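You operate a simulated robot arm through the tools that you are given. There is no shell and no other tool.

You are at the controls of a simulated robot arm. One attempt, no reset.

## Task
Shrink the spacer ring onto the stub shaft.
Fine: shut the warmer, set it to 55, wait till it shows 53 C, then open it, drop the ring down to the shoulder and turn the dial to OFF.

Only the result counts: the job must be done as asked and must still hold three seconds after the hand-in. Knocking over, shifting, dropping, spilling or breaking anything else fails it.

## Robot
A 7-joint arm with a two-finger parallel gripper, fixed in place. Base frame: the origin is on the floor under the middle of its stand, x ahead of it, y to its left, z up; the work surface is at about z = 90. Units: cm, rad, N and s.
It reaches about 124.7 cm from its shoulder. Its first joint turns from -2.304 to 2.304 rad. Payload 3.91 kg.
The tool frame sits at the grasp point between the pads (the TCP): z along the fingers, y along the line on which they close. The tips reach 3 cm beyond it. The gripper opens to 11 cm. The fingers are 2 cm wide and 1 cm thick; the gripper's body (4.8 by 11.2 cm) begins 5.5 cm behind the TCP.
Orientation is that of the tool frame in the base frame, as a unit quaternion [x, y, z, w]. With the fingers straight down and closing along the base's y, the tool's x points along the base's -x, its y along +y and its z along -z.

## Interface
- The arm moves only by the tool step_arm. Its argument "deltas" is one flat list of numbers, 7 for each row, row after row: the turn, a rotation vector about the base's x, y, z in rad, then the shift along the base's x, y, z in cm, then the gripper command, from -1 (shut) to 1 (fully open), values between in proportion. In form: [wx, wy, wz, tx, ty, tz, grip, wx, wy, wz, tx, ty, tz, grip, ...]. A call has 1 to 20 rows; each row shifts and turns the commanded pose from where the row before left it. Rows are played at 5 a second. More than 5 cm and 0.15 rad between two rows, or a gripper value outside its range, and nothing of the call is played. A pose out of reach is approached as far as the arm can. The call stops where the force on the tool passes 40 N (or 10 N more than at its start, if that is more) or the arm is blocked; 0.2 s more then pass. The fingers move at their own pace (about 10.8 cm/s each) and stop on an object; they squeeze with about 33 N. The grip force told is the motor's: it shows also when the fingers shut on nothing. Time passes only in rows, and 0.2 s behind the last, so rows that do not move let the fingers close. It gives the time, the measured TCP pose, the force on the tool (base axes), the opening and the grip force at its end, in the units of the frame above (readings bear some noise), with the torque about the TCP (base axes, N m) and any sound that the robot's microphone picked up.
- Cameras (640 x 400 px; columns grow to the right, rows downward): "scene" is fixed at [5.07, 50.01, 156.55]; the picture's right is [0.42, -0.91, 0.00], its down [-0.51, -0.24, -0.83] and it looks along [0.75, 0.35, -0.56] (base axes); focal length 287 px, centre (320, 200). "wrist" rides on the gripper at [7.2, 1.7, -10.3] in the tool frame; the picture's right is [-0.23, 0.97, 0.00], its down [-0.76, -0.18, -0.62] and it looks along [-0.61, -0.14, 0.78] (tool axes); focal length 222 px, centre (320, 200). There is no depth. A picture from a camera that has moved, and an enlarged one, comes with that camera's place and axes in the base frame and with its lens.
- camera(camera): a new picture of that camera. No time passes.
- close_up(camera, box): a new picture of the part [left, top, right, bottom] of that camera's present view, enlarged. No time passes.
- sign_off(): hands the job in; it is judged then, once.

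Places have to be worked out from the pictures, the camera data and where the tool is seen. Open the gripper and draw the arm clear of the work before you hand the job in, unless the task says otherwise.

The tools are called as name(argument=value, ...) on one line, values as JSON. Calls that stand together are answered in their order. step_arm: Moves the arm, as the interface text tells. Its arguments: {"type":"object","properties":{"deltas":{"type":"array"}},"required":["deltas"]} The other tools are called the same way: camera (camera) takes a picture; close_up (camera, box) takes an enlarged picture of a part of a camera's view; sign_off () hands the job in.

At the start:

```text
t: 0.0
position: [41.14, 56.88, 138.52]
orientation: [0.0, 1.0, -0.001, 0.001]
ft_force: [-0.8, 0.6, 0.5]
ft_torque: [0.02, 0.02, 0.01]
width: 10.98
finger_force: 0.1
```

scene: 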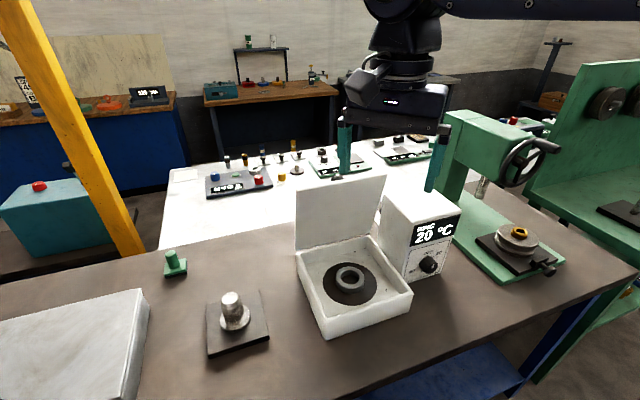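
wrist: 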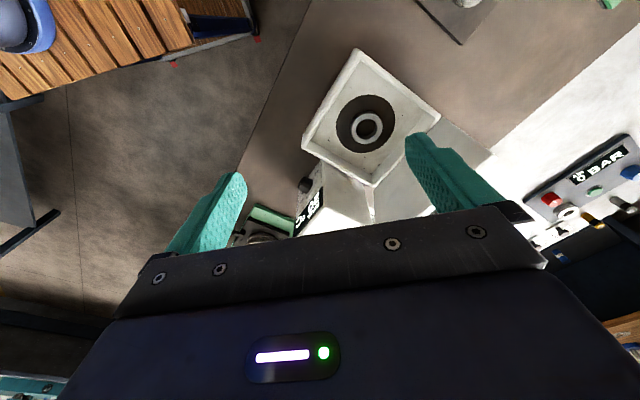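

I start by looking closely at the warmer, its dial and the stub shaft to work out their places.

close_up(camera="scene", box=[280, 160, 480, 340])

close_up(camera="scene", box=[140, 230, 300, 370])

close_up(camera="wrist", box=[240, 40, 500, 240])

```text
2.22 times, centred on (380, 250) of scene
camera zoom: at [5.07, 50.01, 156.55], right [0.42, -0.91, 0.0], down [-0.51, -0.24, -0.83], along [0.75, 0.35, -0.56], focal length 638 px, centre (187, 89)
```

zoom: 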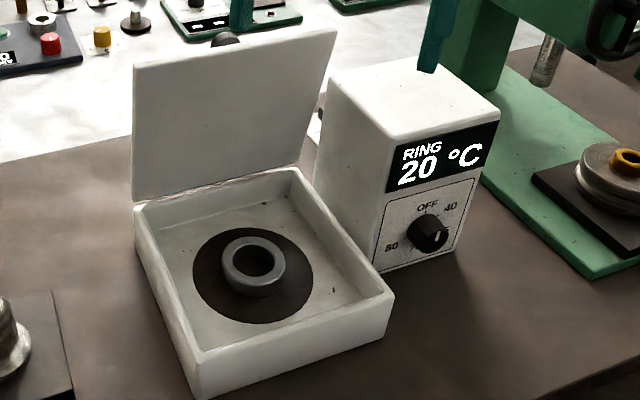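

```text
2.86 times, centred on (220, 300) of scene
camera zoom: at [5.07, 50.01, 156.55], right [0.42, -0.91, 0.0], down [-0.51, -0.24, -0.83], along [0.75, 0.35, -0.56], focal length 821 px, centre (606, -86)
```

zoom: 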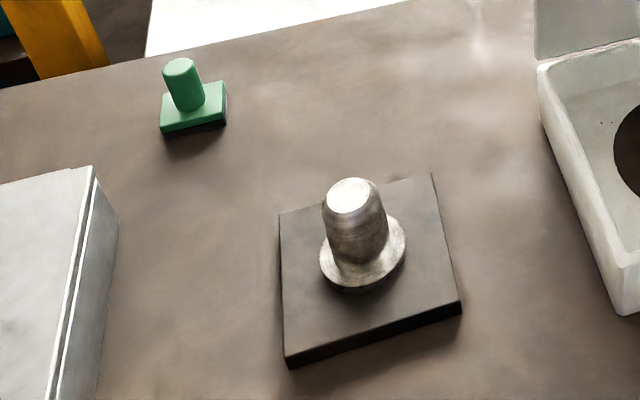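

```text
2.00 times, centred on (370, 140) of wrist
camera zoom: at [34.05, 58.5, 148.85], right [0.23, 0.97, 0.0], down [0.76, -0.18, 0.62], along [0.61, -0.14, -0.78], focal length 444 px, centre (220, 320)
```

zoom: 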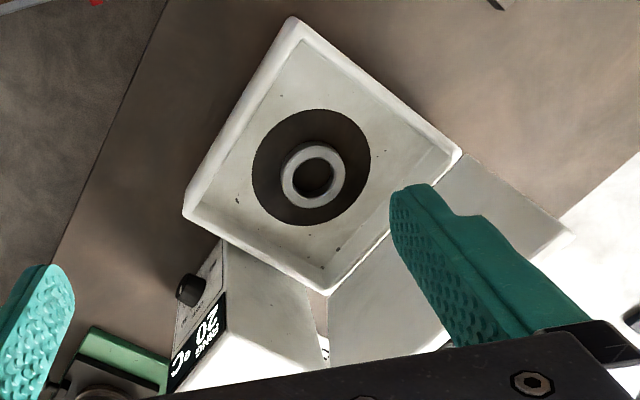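

The box seems to sit turned about 45°, lid hinged on its far side and leaning slightly inward. I zoom further on the dial, lid and back of the lid.

close_up(camera="scene", box=[390, 200, 470, 290])

close_up(camera="scene", box=[290, 165, 400, 250])

close_up(camera="scene", box=[310, 250, 390, 310])

close_up(camera="wrist", box=[280, 150, 340, 250])

```text
4.44 times, centred on (430, 245) of scene
camera zoom: at [5.07, 50.01, 156.55], right [0.42, -0.91, 0.0], down [-0.51, -0.24, -0.83], along [0.75, 0.35, -0.56], focal length 1277 px, centre (-169, 0)
```

zoom: 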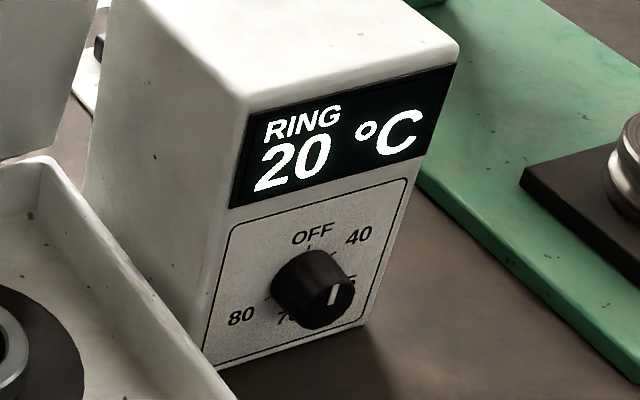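

```text
4.71 times, centred on (345, 208) of scene
camera zoom: at [5.07, 50.01, 156.55], right [0.42, -0.91, 0.0], down [-0.51, -0.24, -0.83], along [0.75, 0.35, -0.56], focal length 1352 px, centre (202, 165)
```

zoom: 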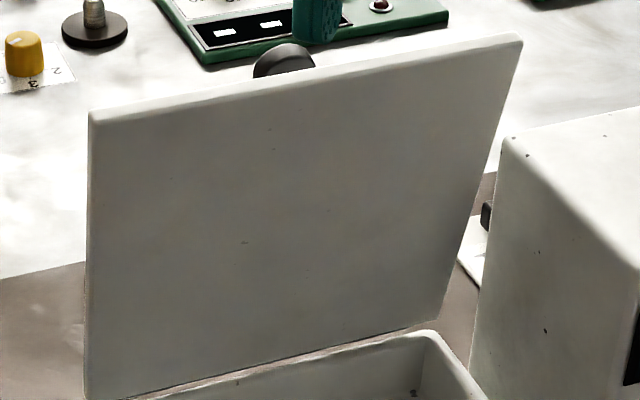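

```text
6.67 times, centred on (350, 280) of scene
camera zoom: at [5.07, 50.01, 156.55], right [0.42, -0.91, 0.0], down [-0.51, -0.24, -0.83], along [0.75, 0.35, -0.56], focal length 1915 px, centre (120, -333)
```

zoom: 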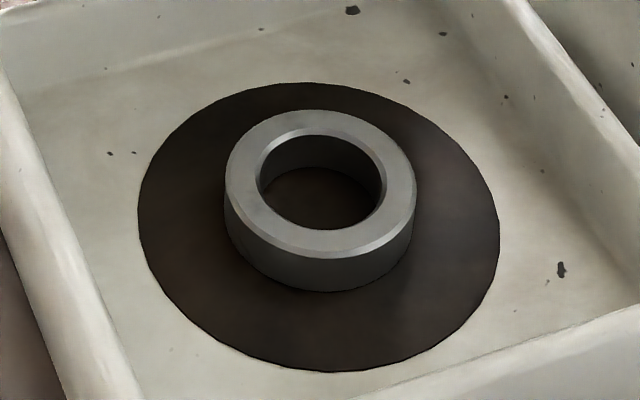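

```text
4.00 times, centred on (310, 200) of wrist
camera zoom: at [34.05, 58.5, 148.85], right [0.23, 0.97, 0.0], down [0.76, -0.18, 0.62], along [0.61, -0.14, -0.78], focal length 888 px, centre (360, 200)
```

zoom: 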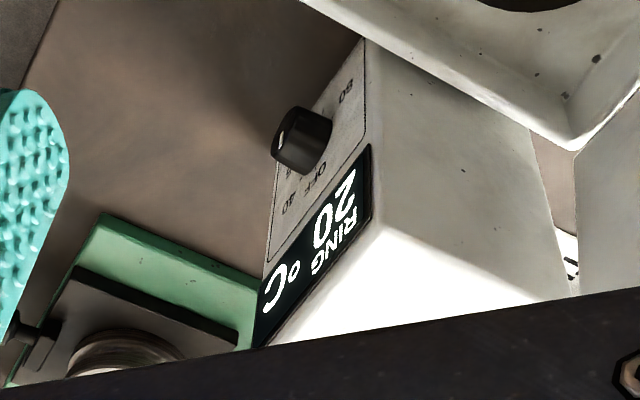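

OFF is at the top with 40–80 running clockwise; the mark seems to be at OFF. The lid carries a dark knob on its outer face near its top edge; I move above it with the tool yawed 45° to get a precise view of it.

step_arm(deltas=[0, 0, 0.1122, 3.4, 2.37, -0.5, 1, 0, 0, 0.1122, 3.4, 2.37, -0.5, 1, 0, 0, 0.1122, 3.4, 2.37, -0.5, 1, 0, 0, 0.1122, 3.4, 2.37, -0.5, 1, 0, 0, 0.1122, 3.4, 2.37, -0.5, 1, 0, 0, 0.1122, 3.4, 2.37, -0.5, 1, 0, 0, 0.1122, 3.4, 2.37, -0.5, 1, 0, 0, 0, 0, 0, 0, 1])

camera(camera="wrist")

camera(camera="scene")

```text
t: 1.8
position: [62.49, 69.75, 133.01]
orientation: [-0.382, 0.924, -0.001, 0.0]
ft_force: [-0.2, 0.2, 0.9]
ft_torque: [0.01, 0.0, -0.02]
width: 10.99
finger_force: 0.1
out of reach, approached as far as the arm can: row 6, 7
```

```text
taken
camera wrist: at [56.22, 65.85, 143.39], right [-0.53, 0.85, 0.0], down [0.66, 0.41, 0.62], along [0.53, 0.33, -0.78], focal length 222 px, centre (320, 200)
```

wrist: 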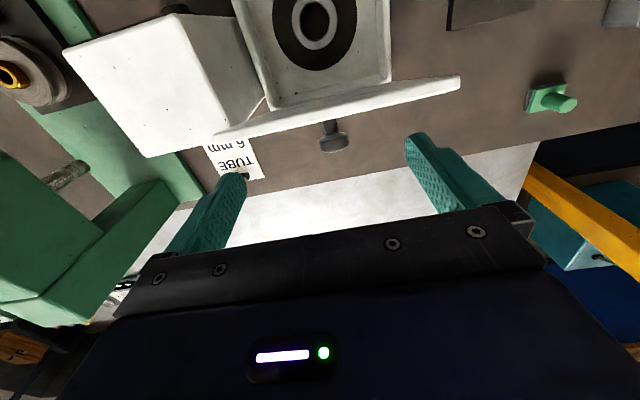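

```text
taken
```

scene: 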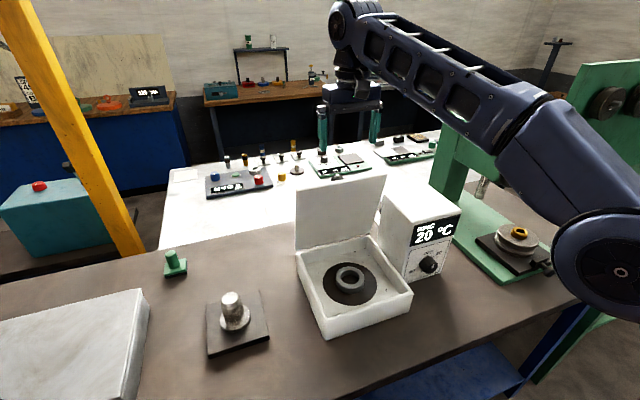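

The knob is seen behind the lid; the arm reached its limit at about (62.5, 69.8, 133). I zoom on the knob and lid edge to measure them.

close_up(camera="wrist", box=[200, 60, 480, 200])

close_up(camera="wrist", box=[290, 100, 380, 160])

close_up(camera="scene", box=[290, 160, 400, 250])

```text
2.29 times, centred on (340, 130) of wrist
camera zoom: at [56.22, 65.85, 143.39], right [-0.53, 0.85, 0.0], down [0.66, 0.41, 0.62], along [0.53, 0.33, -0.78], focal length 508 px, centre (274, 360)
```

zoom: 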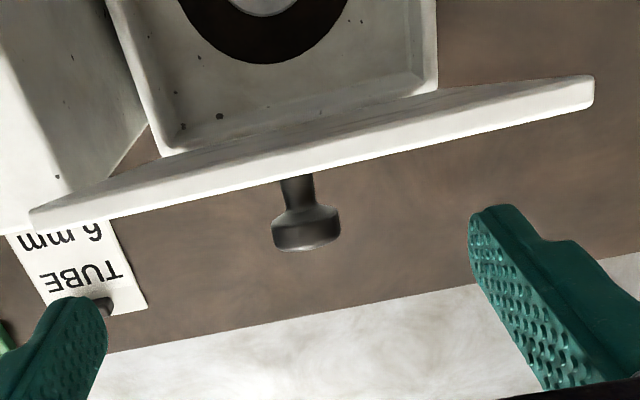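

```text
6.67 times, centred on (335, 130) of wrist
camera zoom: at [56.22, 65.85, 143.39], right [-0.53, 0.85, 0.0], down [0.66, 0.41, 0.62], along [0.53, 0.33, -0.78], focal length 1481 px, centre (220, 667)
```

zoom: 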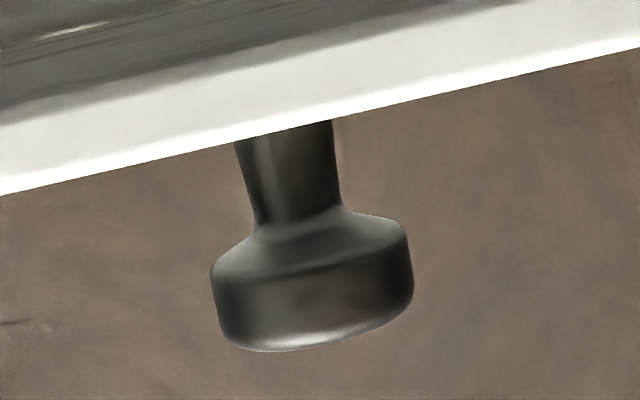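

```text
4.44 times, centred on (345, 205) of scene
camera zoom: at [5.07, 50.01, 156.55], right [0.42, -0.91, 0.0], down [-0.51, -0.24, -0.83], along [0.75, 0.35, -0.56], focal length 1277 px, centre (209, 178)
```

zoom: 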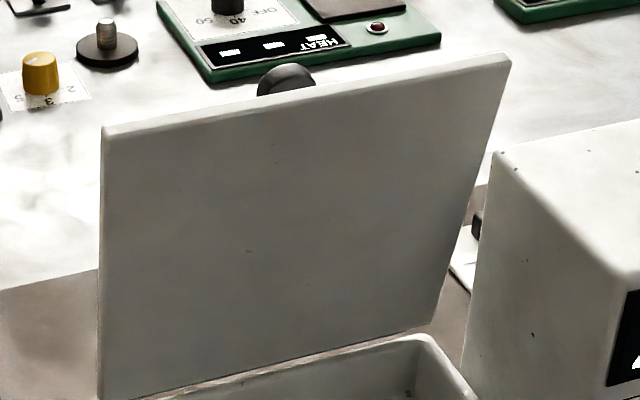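

The lid knob cap (3.4 cm wide) lies near (64.5, 72.9, 119.8), lid leaning in about 10°, hinge along the line through (65.1, 73.2, 97). I tilt the tool 30° outward so the knob is in easier reach and can be pinched from above.

step_arm(deltas=[0.091, -0.0923, 0, 0, 0, 0, 1, 0.091, -0.0923, 0, 0, 0, 0, 1, 0.091, -0.0923, 0, 0, 0, 0, 1, 0.091, -0.0923, 0, 0, 0, 0, 1, 0, 0, 0, 0, 0, 0, 1])

camera(camera="wrist")

```text
t: 3.0
position: [62.51, 69.88, 132.97]
orientation: [-0.369, 0.893, 0.097, 0.239]
ft_force: [-0.5, 0.2, 0.4]
ft_torque: [0.01, -0.02, 0.0]
width: 11.0
finger_force: 0.0
```

```text
taken
camera wrist: at [53.35, 63.02, 138.48], right [-0.55, 0.83, 0.11], down [0.37, 0.12, 0.92], along [0.75, 0.55, -0.38], focal length 222 px, centre (320, 200)
```

wrist: 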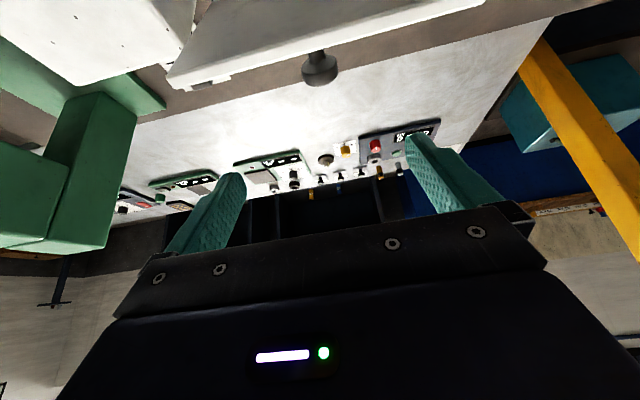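

Commanded pose was clipped to the reached one; the knob is now seen from a second angle. I zoom in to triangulate the cap precisely.

close_up(camera="wrist", box=[270, 30, 370, 100])

```text
5.71 times, centred on (320, 65) of wrist
camera zoom: at [53.35, 63.02, 138.48], right [-0.55, 0.83, 0.11], down [0.37, 0.12, 0.92], along [0.75, 0.55, -0.38], focal length 1269 px, centre (320, 971)
```

zoom: 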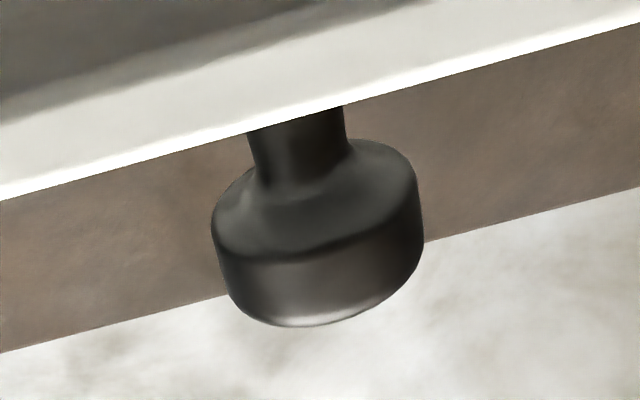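

Triangulation puts the cap centre at about (64.8, 73.2, 119.0). I move to a pre-grasp 8 cm back along the tilted finger axis.

step_arm(deltas=[0, 0, 0, -0.54, 0, -2.9, 1, 0, 0, 0, -0.54, 0, -2.9, 1, 0, 0, 0, 0, 0, 0, 1])

camera(camera="wrist")

close_up(camera="scene", box=[280, 80, 440, 200])

```text
t: 3.8
position: [61.47, 69.82, 127.35]
orientation: [-0.371, 0.893, 0.097, 0.237]
ft_force: [0.2, -0.3, 0.3]
ft_torque: [-0.02, 0.0, 0.0]
width: 11.01
finger_force: 0.0
```

```text
taken
camera wrist: at [52.31, 62.93, 132.76], right [-0.55, 0.83, 0.11], down [0.37, 0.13, 0.92], along [0.75, 0.54, -0.38], focal length 222 px, centre (320, 200)
```

wrist: 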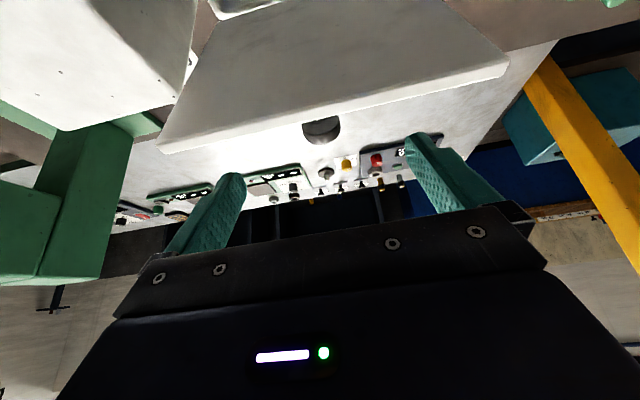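

```text
3.33 times, centred on (360, 140) of scene
camera zoom: at [5.07, 50.01, 156.55], right [0.42, -0.91, 0.0], down [-0.51, -0.24, -0.83], along [0.75, 0.35, -0.56], focal length 958 px, centre (187, 400)
```

zoom: 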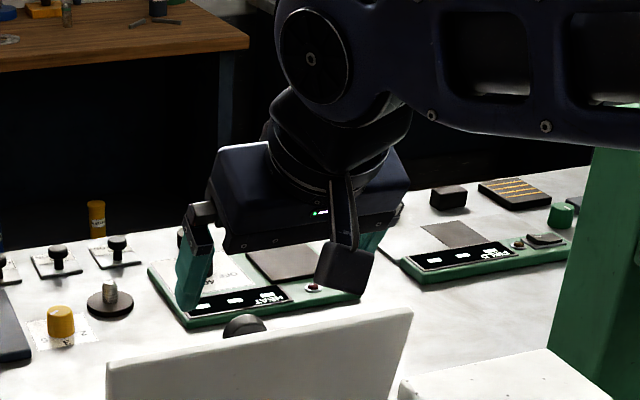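

Alignment along the hinge direction is good. I advance along the finger axis so the fingers straddle the cap.

step_arm(deltas=[0, 0, 0, 0.75, 0.75, -1.75, 1, 0, 0, 0, 0.75, 0.75, -1.75, 1, 0, 0, 0, 0.7, 0.7, -1.75, 1, 0, 0, 0, 0.6, 0.6, -1.7, 1, 0, 0, 0, 0, 0, 0, 1])

camera(camera="wrist")

close_up(camera="scene", box=[280, 110, 440, 230])

```text
t: 5.0
position: [64.36, 72.7, 120.21]
orientation: [-0.37, 0.893, 0.097, 0.238]
ft_force: [0.0, -0.9, -0.3]
ft_torque: [-0.02, 0.03, 0.02]
width: 10.98
finger_force: 0.0
```

```text
taken
camera wrist: at [55.17, 65.86, 125.65], right [-0.55, 0.83, 0.11], down [0.37, 0.13, 0.92], along [0.75, 0.54, -0.38], focal length 222 px, centre (320, 200)
```

wrist: 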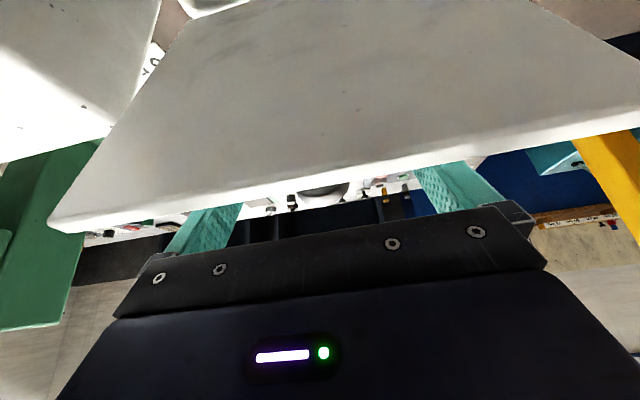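

```text
3.33 times, centred on (360, 170) of scene
camera zoom: at [5.07, 50.01, 156.55], right [0.42, -0.91, 0.0], down [-0.51, -0.24, -0.83], along [0.75, 0.35, -0.56], focal length 958 px, centre (187, 300)
```

zoom: 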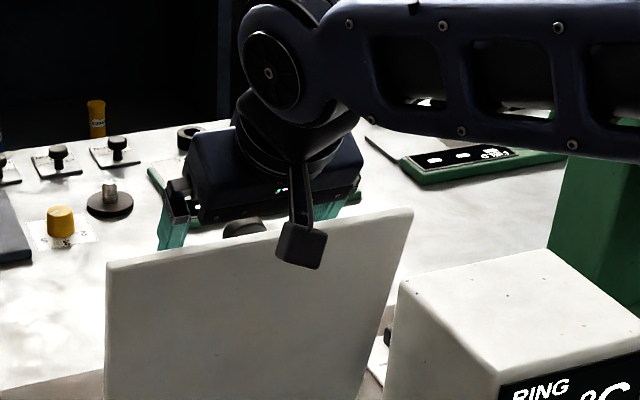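

The fingers straddle the cap behind the lid without contact. I close the gripper on the cap.

step_arm(deltas=[0, 0, 0, 0, 0, 0, 0, 0, 0, 0, 0, 0, 0, -0.5, 0, 0, 0, 0, 0, 0, -1, 0, 0, 0, 0, 0, 0, -1, 0, 0, 0, 0, 0, 0, -1])

camera(camera="wrist")

close_up(camera="scene", box=[280, 110, 440, 230])

```text
t: 6.2
position: [64.36, 72.84, 120.26]
orientation: [-0.369, 0.893, 0.096, 0.237]
ft_force: [-6.6, 8.5, -0.6]
ft_torque: [0.29, 0.04, -0.03]
width: 3.41
finger_force: 44.8
```

```text
taken
camera wrist: at [55.08, 65.92, 125.64], right [-0.55, 0.83, 0.11], down [0.37, 0.13, 0.92], along [0.75, 0.55, -0.38], focal length 222 px, centre (320, 200)
```

wrist: 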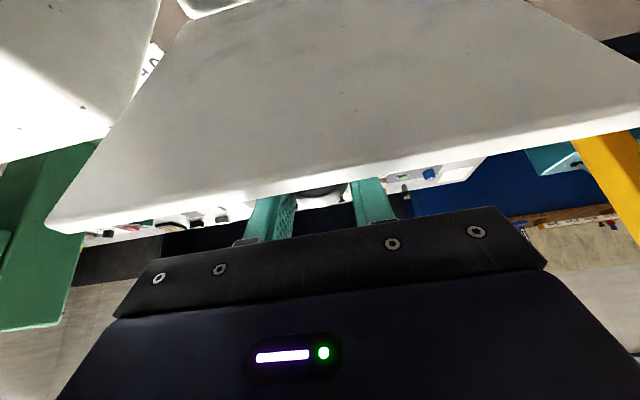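

```text
3.33 times, centred on (360, 170) of scene
camera zoom: at [5.07, 50.01, 156.55], right [0.42, -0.91, 0.0], down [-0.51, -0.24, -0.83], along [0.75, 0.35, -0.56], focal length 958 px, centre (187, 300)
```

zoom: 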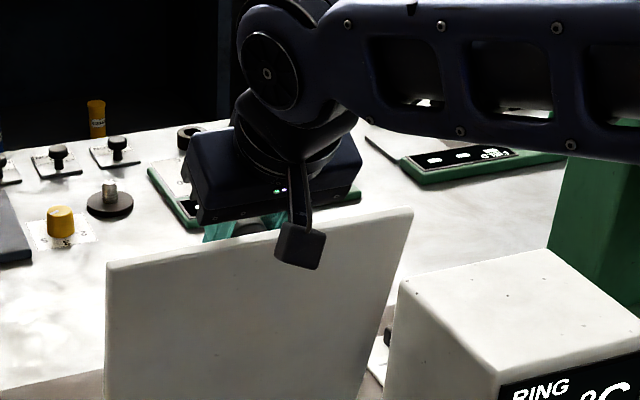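

The cap is gripped (3.41 cm). I begin swinging the lid closed along the arc about the hinge, in small checked chunks.

step_arm(deltas=[0, 0, 0, -1.9, -1.68, -0.16, -1, 0, 0, 0, -1.88, -1.85, -0.49, -1, 0, 0, 0, 0, 0, 0, -1])

close_up(camera="scene", box=[260, 110, 440, 250])

```text
t: 7.0
position: [60.8, 69.11, 119.31]
orientation: [-0.37, 0.894, 0.095, 0.236]
ft_force: [11.1, -1.8, -25.0]
ft_torque: [-0.28, 0.0, -0.19]
width: 3.35
finger_force: 45.4
```

```text
2.86 times, centred on (350, 180) of scene
camera zoom: at [5.07, 50.01, 156.55], right [0.42, -0.91, 0.0], down [-0.51, -0.24, -0.83], along [0.75, 0.35, -0.56], focal length 821 px, centre (234, 257)
```

zoom: 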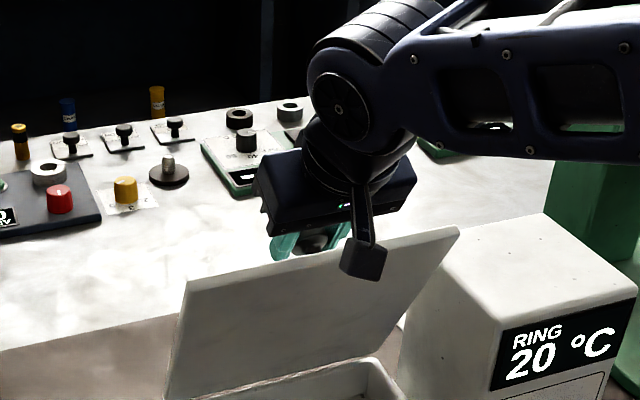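

The lid follows, but pulls down 25 N: the true arc drops a bit faster than I assumed. I correct downward and continue.

step_arm(deltas=[0, 0, 0, 0.04, -0.05, -0.3, -1, 0, 0, 0, -1.5, -1.54, -1.0, -1, 0, 0, 0, -1.44, -1.45, -1.12, -1, 0, 0, 0, 0, 0, 0, -1])

```text
t: 8.0
position: [57.69, 66.12, 117.5]
orientation: [-0.369, 0.893, 0.097, 0.239]
ft_force: [15.5, -19.0, 16.5]
ft_torque: [0.68, -1.11, -0.07]
width: 3.36
finger_force: 44.9
```

Now a sideways force of about 24 N along the hinge line and a mild upward one; I shift a little sideways to relieve it and go on along the arc.

step_arm(deltas=[0, 0, 0, 0.14, -0.14, 0.1, -1, 0, 0, 0, -1.5, -1.54, -1.3, -1, 0, 0, 0, -1.46, -1.51, -1.65, -1, 0, 0, 0, 0, 0, 0, -1])

close_up(camera="scene", box=[240, 110, 460, 340])

```text
t: 9.0
position: [54.67, 63.2, 114.45]
orientation: [-0.37, 0.893, 0.097, 0.238]
ft_force: [10.5, -13.6, 8.8]
ft_torque: [0.64, -0.54, 0.02]
width: 3.39
finger_force: 45.2
```

```text
1.74 times, centred on (350, 225) of scene
camera zoom: at [5.07, 50.01, 156.55], right [0.42, -0.91, 0.0], down [-0.51, -0.24, -0.83], along [0.75, 0.35, -0.56], focal length 500 px, centre (268, 156)
```

zoom: 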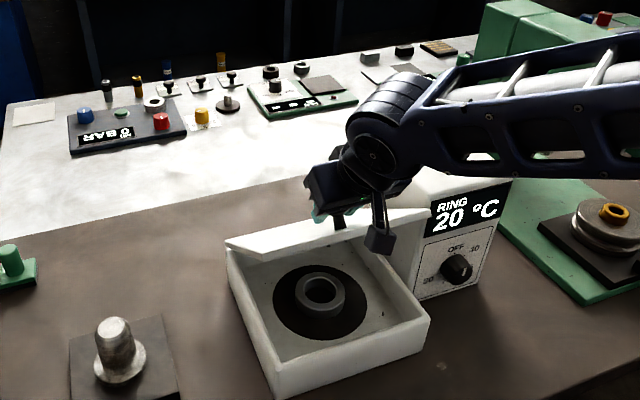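

The lid is about half closed and the box hasn't moved. I continue the arc.

step_arm(deltas=[0, 0, 0, -1.27, -1.42, -1.82, -1, 0, 0, 0, -1.14, -1.18, -2.13, -1, 0, 0, 0, 0, 0, 0, -1])

```text
t: 9.8
position: [52.08, 60.43, 110.42]
orientation: [-0.371, 0.893, 0.097, 0.237]
ft_force: [3.9, 24.0, -9.6]
ft_torque: [0.88, -0.35, 0.03]
width: 3.38
finger_force: 45.3
```

A 22 N pull toward the hinge shows the true radius is slightly smaller; I adjust and continue down.

step_arm(deltas=[0, 0, 0, -0.7, -0.56, -2.65, -1, 0, 0, 0, -0.72, -0.72, -2.45, -1, 0, 0, 0, 0, 0, 0, -1])

close_up(camera="scene", box=[240, 110, 460, 340])

```text
t: 10.6
position: [50.65, 59.09, 105.54]
orientation: [-0.37, 0.893, 0.096, 0.239]
ft_force: [-18.3, 4.9, 9.3]
ft_torque: [1.44, -0.45, -0.08]
width: 3.38
finger_force: 45.4
```

```text
1.74 times, centred on (350, 225) of scene
camera zoom: at [5.07, 50.01, 156.55], right [0.42, -0.91, 0.0], down [-0.51, -0.24, -0.83], along [0.75, 0.35, -0.56], focal length 500 px, centre (268, 156)
```

zoom: 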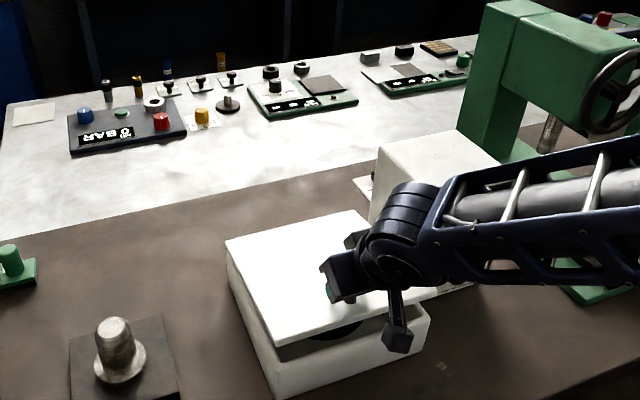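

The lid is nearly closed. I take two more small steps down and watch for contact with the rim.

step_arm(deltas=[0, 0, 0, -0.78, -0.55, -2.1, -1, 0, 0, 0, -0.15, -0.15, -0.9, -1, 0, 0, 0, 0, 0, 0, -1])

close_up(camera="scene", box=[280, 210, 440, 350])

```text
t: 11.4
position: [49.99, 58.49, 102.42]
orientation: [-0.37, 0.893, 0.096, 0.237]
ft_force: [2.3, 27.4, 0.8]
ft_torque: [1.04, -0.49, 0.02]
width: 3.39
finger_force: 45.2
```

```text
2.86 times, centred on (360, 280) of scene
camera zoom: at [5.07, 50.01, 156.55], right [0.42, -0.91, 0.0], down [-0.51, -0.24, -0.83], along [0.75, 0.35, -0.56], focal length 821 px, centre (206, -29)
```

zoom: 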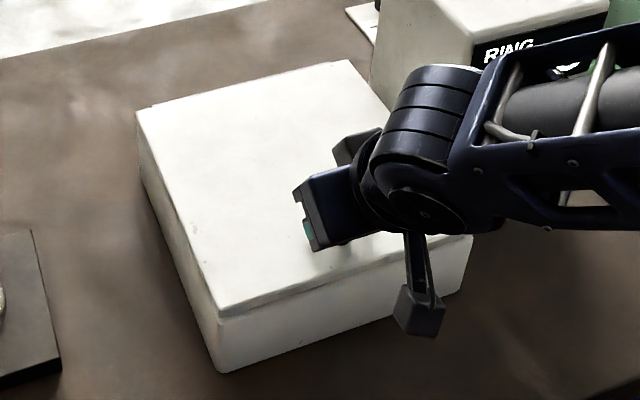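

The lid looks almost shut. I relieve the sideways force and press down a bit further until it seats.

step_arm(deltas=[0, 0, 0, 0.04, 0.25, -0.4, -1, 0, 0, 0, 0, 0, -0.4, -1, 0, 0, 0, 0, 0, 0, -1])

close_up(camera="scene", box=[280, 210, 440, 350])

```text
t: 12.0
position: [49.98, 58.42, 101.95]
orientation: [-0.369, 0.894, 0.095, 0.237]
ft_force: [-12.7, -18.0, 17.4]
ft_torque: [0.04, 0.47, 0.01]
width: 3.38
finger_force: 45.0
stopped in row 2: the force on the tool passed its limit at 49 N (the readings are from after the stop); the commanded pose is now the measured one
```

```text
2.86 times, centred on (360, 280) of scene
camera zoom: at [5.07, 50.01, 156.55], right [0.42, -0.91, 0.0], down [-0.51, -0.24, -0.83], along [0.75, 0.35, -0.56], focal length 821 px, centre (206, -29)
```

zoom: 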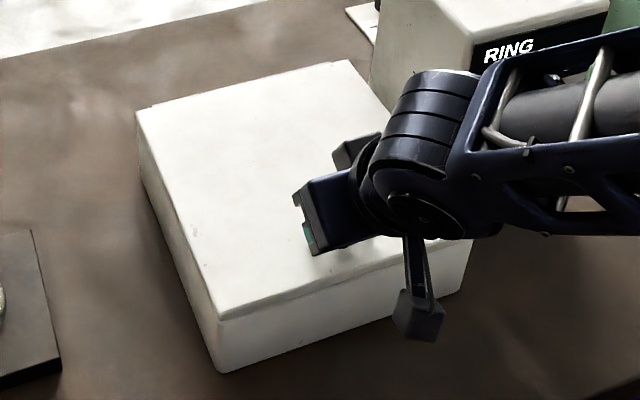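

The lid seated (force limit reached at contact). I release the knob and draw back along the finger axis.

step_arm(deltas=[0, 0, 0, 0, 0, 0, 0.2, 0, 0, 0, 0, 0, 0, 0.2, 0, 0, 0, -0.7, -0.7, 1.75, 0.2, 0, 0, 0, -0.7, -0.7, 1.75, 0.2, 0, 0, 0, -0.7, -0.7, 1.75, 0.2, 0, 0, 0, -0.7, -0.7, 1.75, 0.2, 0, 0, 0, -1.5, -1.5, 2.0, 0.2, 0, 0, 0, 0, 0, 0, 0.2])

camera(camera="scene")

camera(camera="wrist")

```text
t: 13.8
position: [45.6, 54.03, 110.95]
orientation: [-0.37, 0.893, 0.096, 0.237]
ft_force: [-0.1, -0.3, 0.8]
ft_torque: [0.0, 0.04, -0.01]
width: 6.58
finger_force: 0.1
```

```text
taken
```

scene: 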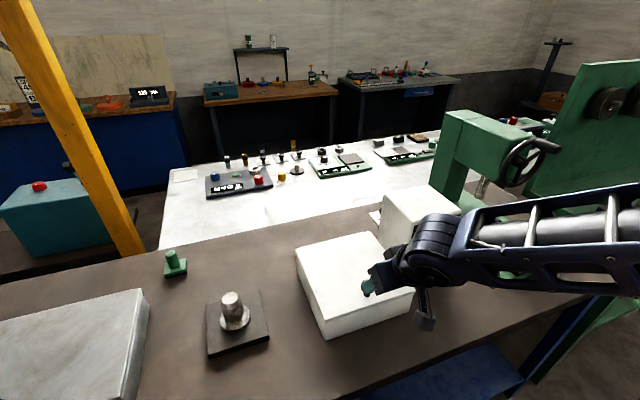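

```text
taken
camera wrist: at [36.34, 47.29, 116.26], right [-0.55, 0.83, 0.11], down [0.37, 0.13, 0.92], along [0.75, 0.54, -0.38], focal length 222 px, centre (320, 200)
```

wrist: 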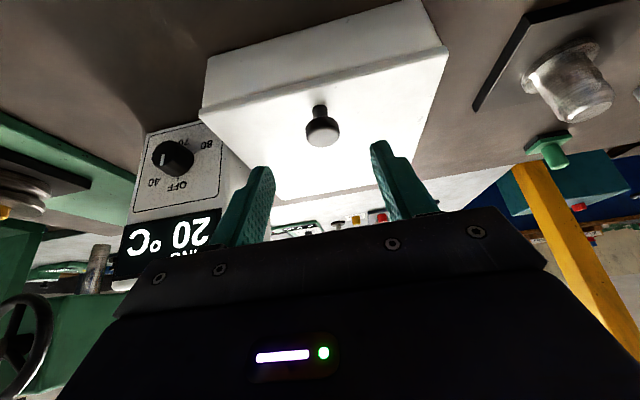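

The lid is closed and stays so. The wrist camera also sees the dial nearly frontally; I zoom in on it.

close_up(camera="wrist", box=[110, 110, 250, 290])

close_up(camera="wrist", box=[130, 118, 226, 215])

```text
2.22 times, centred on (180, 200) of wrist
camera zoom: at [36.34, 47.29, 116.26], right [-0.55, 0.83, 0.11], down [0.37, 0.13, 0.92], along [0.75, 0.54, -0.38], focal length 494 px, centre (631, 200)
```

zoom: 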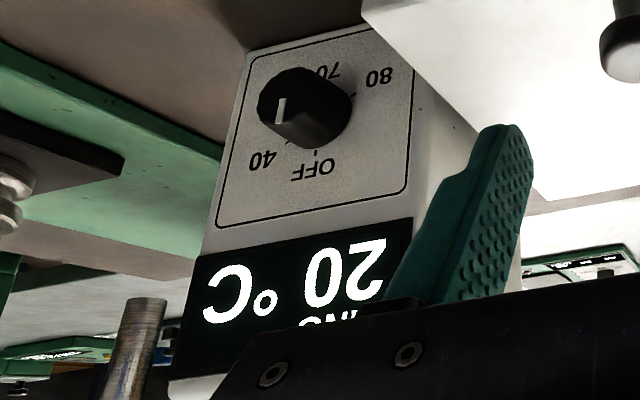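

```text
4.12 times, centred on (178, 166) of wrist
camera zoom: at [36.34, 47.29, 116.26], right [-0.55, 0.83, 0.11], down [0.37, 0.13, 0.92], along [0.75, 0.54, -0.38], focal length 916 px, centre (906, 338)
```

zoom: 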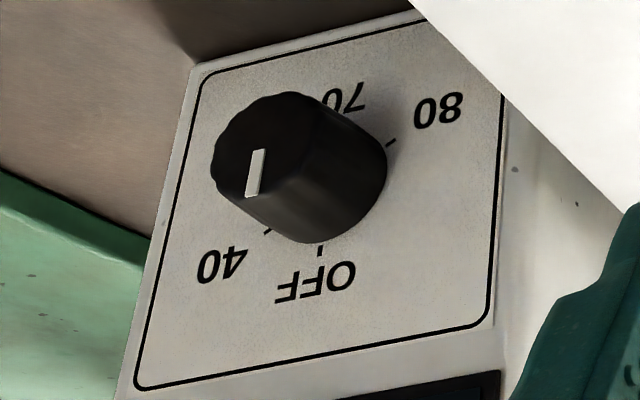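

The knob's pointer is at OFF. I move sideways in front of the control face with the tool tilted to 45°, so the wrist camera looks straight at the dial.

step_arm(deltas=[0.0917, -0.093, 0, 3.02, -3.16, 0, 0.2, 0.0917, -0.093, 0, 3.02, -3.16, -1.0, 0.2, 0, 0, 0, 3.02, -3.16, -1.0, 0.2, 0, 0, 0, 3.02, -3.16, -2.0, 0.2, 0, 0, 0, 3.02, -3.16, -2.0, 0.2, 0, 0, 0, 0, 0, -3.0, 0.2, 0, 0, 0, 0, 0, 0, 0.2])

camera(camera="wrist")

camera(camera="scene")

```text
t: 15.4
position: [60.82, 38.8, 101.88]
orientation: [-0.353, 0.855, 0.141, 0.351]
ft_force: [0.8, -0.2, 0.5]
ft_torque: [0.01, -0.01, -0.01]
width: 6.58
finger_force: 0.0
```

```text
taken
camera wrist: at [50.85, 31.22, 104.17], right [-0.57, 0.81, 0.15], down [0.2, -0.05, 0.98], along [0.8, 0.59, -0.13], focal length 222 px, centre (320, 200)
```

wrist: 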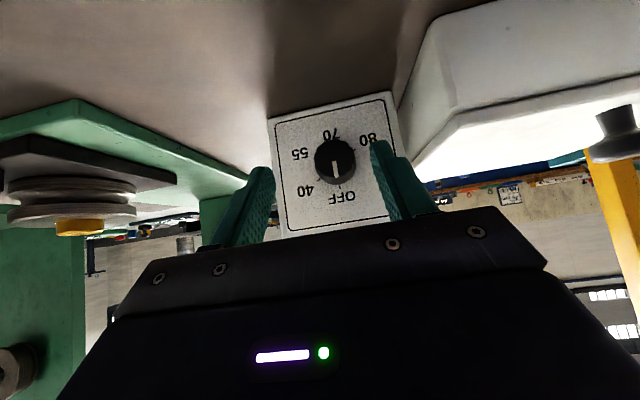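

```text
taken
```

scene: 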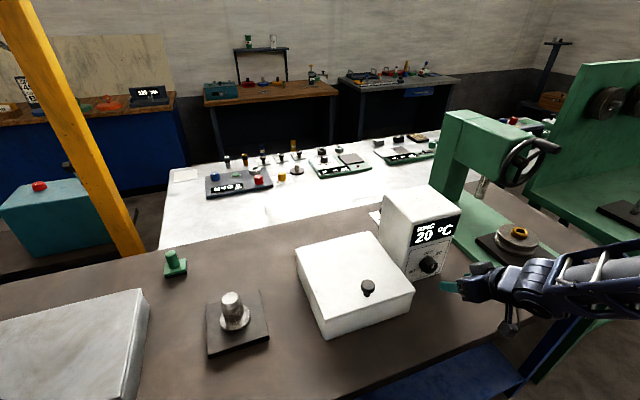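

There is a "55" mark on the dial. I zoom to measure the tick angles.

close_up(camera="wrist", box=[265, 90, 405, 240])

close_up(camera="wrist", box=[285, 115, 385, 210])

```text
2.67 times, centred on (335, 165) of wrist
camera zoom: at [50.85, 31.22, 104.17], right [-0.57, 0.81, 0.15], down [0.2, -0.05, 0.98], along [0.8, 0.59, -0.13], focal length 592 px, centre (280, 293)
```

zoom: 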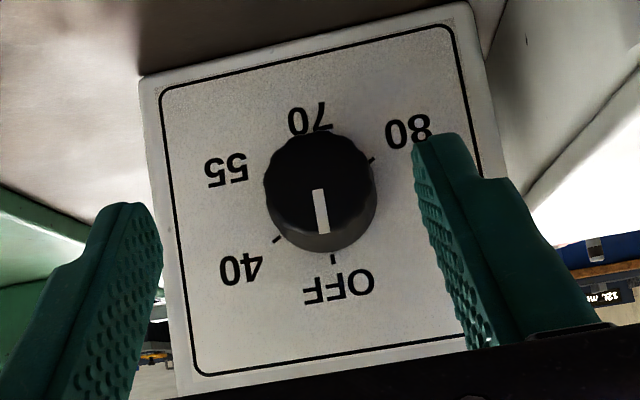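

```text
4.21 times, centred on (335, 162) of wrist
camera zoom: at [50.85, 31.22, 104.17], right [-0.57, 0.81, 0.15], down [0.2, -0.05, 0.98], along [0.8, 0.59, -0.13], focal length 935 px, centre (257, 358)
```

zoom: 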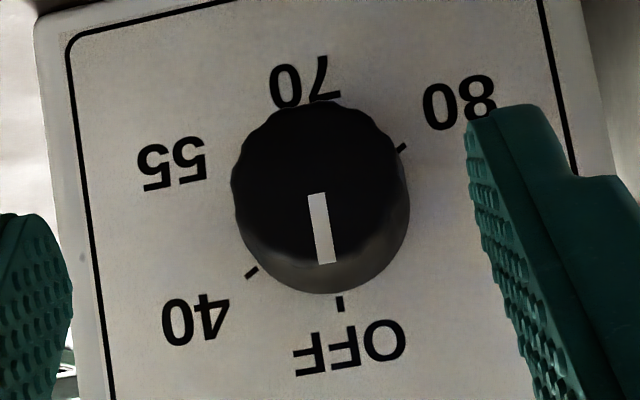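

The marks are 60° apart: OFF 0°, 40 at 60°, 55 at 120° clockwise. The knob (about 4 cm wide) has its axis through h≈-14.4, z≈97.6, so I set the tool to a 60° incline and pre-roll it -60° about the knob axis before gripping.

step_arm(deltas=[0.0935, -0.0945, 0, 0, 0, 1, 0.2, 0.0935, -0.0945, 0, 0, 0, 1, 0.2, -0.1062, -0.1053, 0, 0, 0, 0, 0.2, -0.1062, -0.1053, 0, 0, 0, 0, 0.2, -0.1062, -0.1053, 0, 0, 0, 0, 0.2, -0.1062, -0.1053, 0, 0, 0, 0, 0.2, -0.1062, -0.1053, 0, 0, 0, 0, 0.2, -0.1062, -0.1053, 0, 0, 0, 0, 0.2, -0.1062, -0.1053, 0, 0, 0, 0, 0.2, 0, 0, 0, 0, 0, 0, 0.2])

camera(camera="wrist")

camera(camera="scene")

```text
t: 17.6
position: [60.91, 38.42, 103.87]
orientation: [-0.516, 0.598, -0.239, 0.565]
ft_force: [-0.2, 0.3, 0.0]
ft_torque: [0.02, 0.0, 0.01]
width: 6.58
finger_force: 0.1
```

```text
taken
camera wrist: at [52.01, 29.52, 101.79], right [-0.38, 0.54, -0.75], down [-0.64, 0.43, 0.63], along [0.67, 0.72, 0.19], focal length 222 px, centre (320, 200)
```

wrist: 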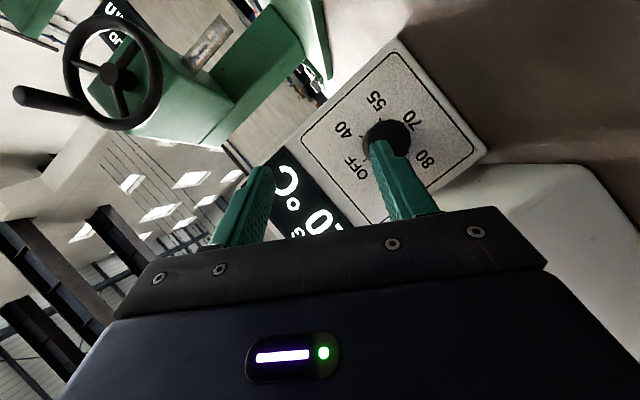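

```text
taken
```

scene: 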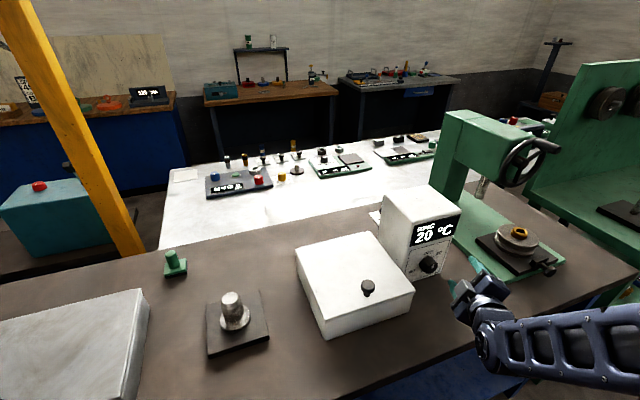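

The orientation was reached as planned. I zoom on the knob from here to check its location again.

close_up(camera="wrist", box=[320, 60, 480, 200])

```text
2.86 times, centred on (400, 130) of wrist
camera zoom: at [52.01, 29.52, 101.79], right [-0.38, 0.54, -0.75], down [-0.64, 0.43, 0.63], along [0.67, 0.72, 0.19], focal length 635 px, centre (91, 400)
```

zoom: 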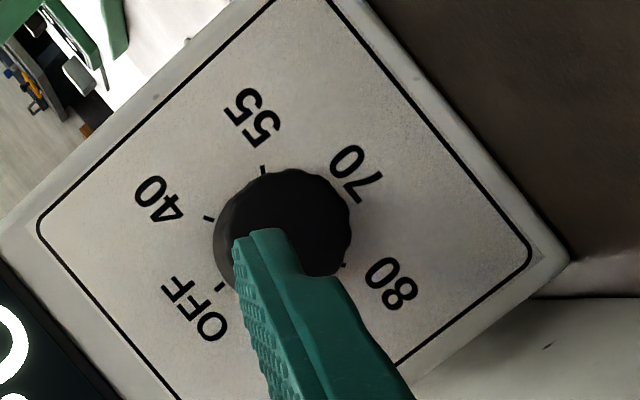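

Both views agree: dial base centre at (68.75, 47.42, 97.45), knob about 3 cm long. I move to the standoff and approach part-way along the knob axis.

step_arm(deltas=[0, 0, 0, 0.2, 1.5, -2.91, 0.2, 0, 0, 0, 0.2, 1.49, -2.91, 0.2, 0, 0, 0, 1.42, 1.41, 0, 0.2, 0, 0, 0, 0, 0, 0, 0.2])

camera(camera="wrist")

close_up(camera="scene", box=[360, 180, 560, 340])

```text
t: 18.6
position: [62.71, 42.76, 97.97]
orientation: [-0.517, 0.598, -0.239, 0.564]
ft_force: [-0.5, 0.7, 0.2]
ft_torque: [0.01, 0.0, 0.01]
width: 6.59
finger_force: 0.1
```

```text
taken
camera wrist: at [53.87, 33.91, 95.92], right [-0.38, 0.54, -0.75], down [-0.64, 0.43, 0.64], along [0.67, 0.72, 0.19], focal length 222 px, centre (320, 200)
```

wrist: 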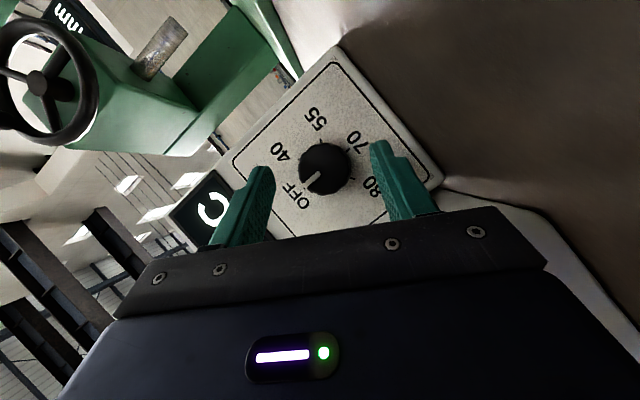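

```text
2.50 times, centred on (460, 260) of scene
camera zoom: at [5.07, 50.01, 156.55], right [0.42, -0.91, 0.0], down [-0.51, -0.24, -0.83], along [0.75, 0.35, -0.56], focal length 718 px, centre (-30, 50)
```

zoom: 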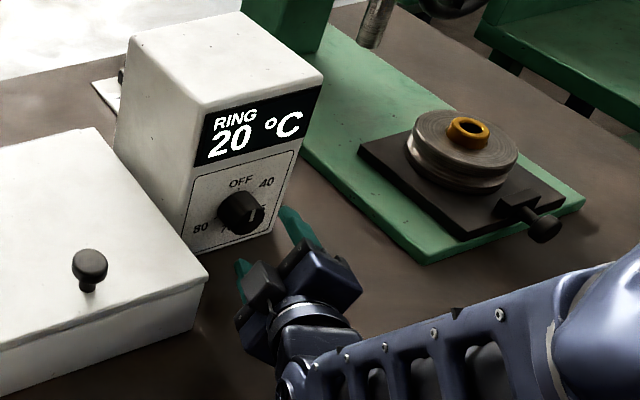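

The knob sits centred between the fingers. I advance the last 4 cm along the axis.

step_arm(deltas=[0, 0, 0, 1.0, 1.0, 0.03, 0.2, 0, 0, 0, 1.0, 1.0, 0.03, 0.2, 0, 0, 0, 0.85, 0.85, 0.02, 0.2, 0, 0, 0, 0, 0, 0, 0.2])

camera(camera="wrist")

close_up(camera="scene", box=[360, 180, 560, 340])

```text
t: 19.6
position: [65.57, 45.55, 98.02]
orientation: [-0.516, 0.598, -0.239, 0.564]
ft_force: [0.3, -0.2, 0.6]
ft_torque: [-0.02, -0.03, 0.0]
width: 6.6
finger_force: 0.1
```

```text
taken
camera wrist: at [56.66, 36.66, 96.06], right [-0.38, 0.55, -0.75], down [-0.64, 0.43, 0.64], along [0.67, 0.72, 0.19], focal length 222 px, centre (320, 200)
```

wrist: 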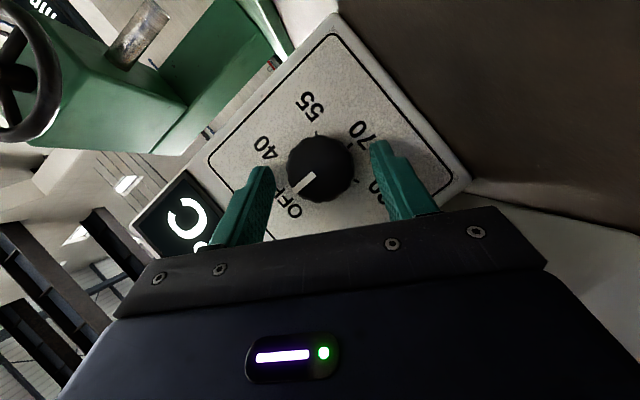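

```text
2.50 times, centred on (460, 260) of scene
camera zoom: at [5.07, 50.01, 156.55], right [0.42, -0.91, 0.0], down [-0.51, -0.24, -0.83], along [0.75, 0.35, -0.56], focal length 718 px, centre (-30, 50)
```

zoom: 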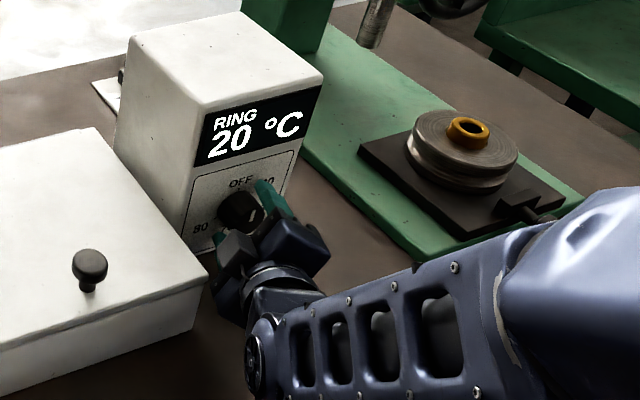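

The fingertips are beside the knob, about 1 cm off the face. I close on the knob.

step_arm(deltas=[0, 0, 0, 0, 0, 0, -0.2, 0, 0, 0, 0, 0, 0, -1, 0, 0, 0, 0, 0, 0, -1, 0, 0, 0, 0, 0, 0, -1])

camera(camera="wrist")

```text
t: 20.6
position: [65.41, 45.46, 98.0]
orientation: [-0.517, 0.598, -0.239, 0.564]
ft_force: [-0.5, 2.8, -4.1]
ft_torque: [-0.18, 0.29, 0.27]
width: 4.25
finger_force: 45.1
```

```text
taken
camera wrist: at [56.64, 36.66, 96.03], right [-0.38, 0.54, -0.75], down [-0.64, 0.43, 0.64], along [0.67, 0.72, 0.19], focal length 222 px, centre (320, 200)
```

wrist: 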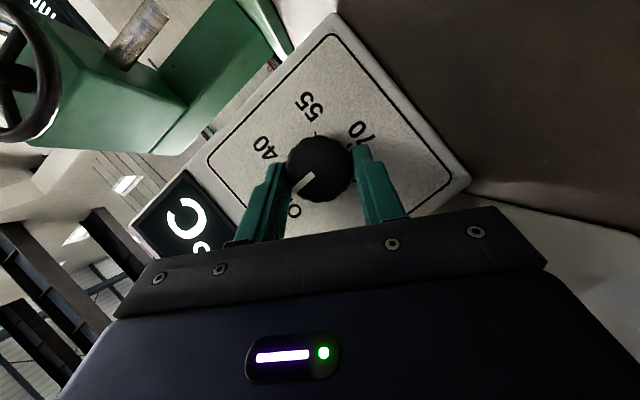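

Firm grip (4.25 cm) with small forces. I turn clockwise the first 43° (5 rows) about the knob axis and check.

step_arm(deltas=[0.1062, 0.1053, 0, 0.065, -0.066, 0.136, -1, 0.1062, 0.1053, 0, 0.079, -0.08, 0.12, -1, 0.1062, 0.1053, 0, 0.09, -0.091, 0.103, -1, 0.1062, 0.1053, 0, 0.1, -0.102, 0.082, -1, 0.1062, 0.1053, 0, 0.107, -0.109, 0.06, -1, 0, 0, 0, 0, 0, 0, -1])

camera(camera="wrist")

```text
t: 22.0
position: [65.9, 45.18, 98.55]
orientation: [-0.396, 0.765, 0.066, 0.504]
ft_force: [-6.9, 4.8, -17.3]
ft_torque: [-0.46, 0.69, 0.29]
width: 4.24
finger_force: 45.1
```

```text
taken
camera wrist: at [56.06, 37.21, 97.08], right [-0.61, 0.78, -0.1], down [-0.19, -0.02, 0.98], along [0.77, 0.62, 0.16], focal length 222 px, centre (320, 200)
```

wrist: 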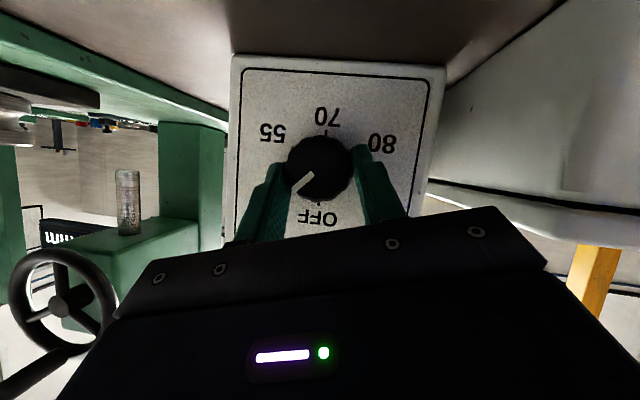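

The pointer turns with the grip. A 17 N downward force hints the axis is slightly lower, so I lower a little and continue the turn.

step_arm(deltas=[0.1062, 0.1053, 0, 0.112, -0.114, -0.1, -1, 0.1062, 0.1053, 0, 0.115, -0.117, -0.05, -1, 0.1062, 0.1053, 0, 0.115, -0.117, -0.012, -1, 0.1062, 0.1053, 0, 0.112, -0.114, -0.037, -1, 0.1062, 0.1053, 0, 0.107, -0.109, -0.06, -1, 0, 0, 0, 0, 0, 0, -1])

camera(camera="wrist")

```text
t: 23.1
position: [66.38, 44.52, 98.69]
orientation: [-0.239, 0.822, 0.334, 0.394]
ft_force: [-13.6, -11.9, 12.6]
ft_torque: [0.38, -0.2, 0.19]
width: 4.2
finger_force: 45.0
stopped in row 5: the force on the tool passed its limit at 41 N (the readings are from after the stop); the commanded pose is now the measured one
```

```text
taken
camera wrist: at [56.15, 37.16, 98.13], right [-0.51, 0.67, 0.53], down [0.25, -0.48, 0.84], along [0.82, 0.56, 0.07], focal length 222 px, centre (320, 200)
```

wrist: 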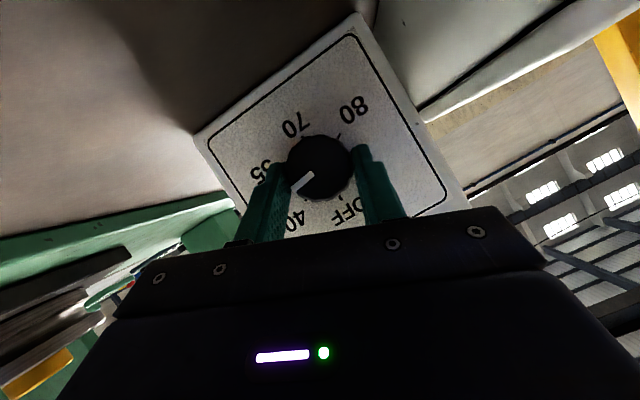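

The knob is at about 81° (past 40), stopped by a 41 N push away from the face. I back off slightly from the face and continue more slowly.

step_arm(deltas=[0, 0, 0, -0.14, -0.14, 0.05, -1, 0, 0, 0, 0, 0, 0, -1])

close_up(camera="wrist", box=[220, 60, 440, 240])

```text
t: 23.7
position: [66.39, 44.77, 98.56]
orientation: [-0.239, 0.822, 0.334, 0.394]
ft_force: [14.4, 12.8, 8.2]
ft_torque: [0.24, -0.21, 0.14]
width: 4.22
finger_force: 45.0
```

```text
2.22 times, centred on (330, 150) of wrist
camera zoom: at [56.14, 37.17, 98.11], right [-0.51, 0.67, 0.54], down [0.25, -0.48, 0.84], along [0.82, 0.56, 0.08], focal length 494 px, centre (298, 311)
```

zoom: 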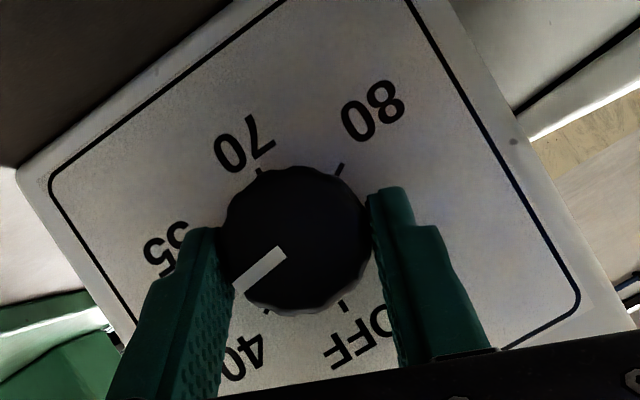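

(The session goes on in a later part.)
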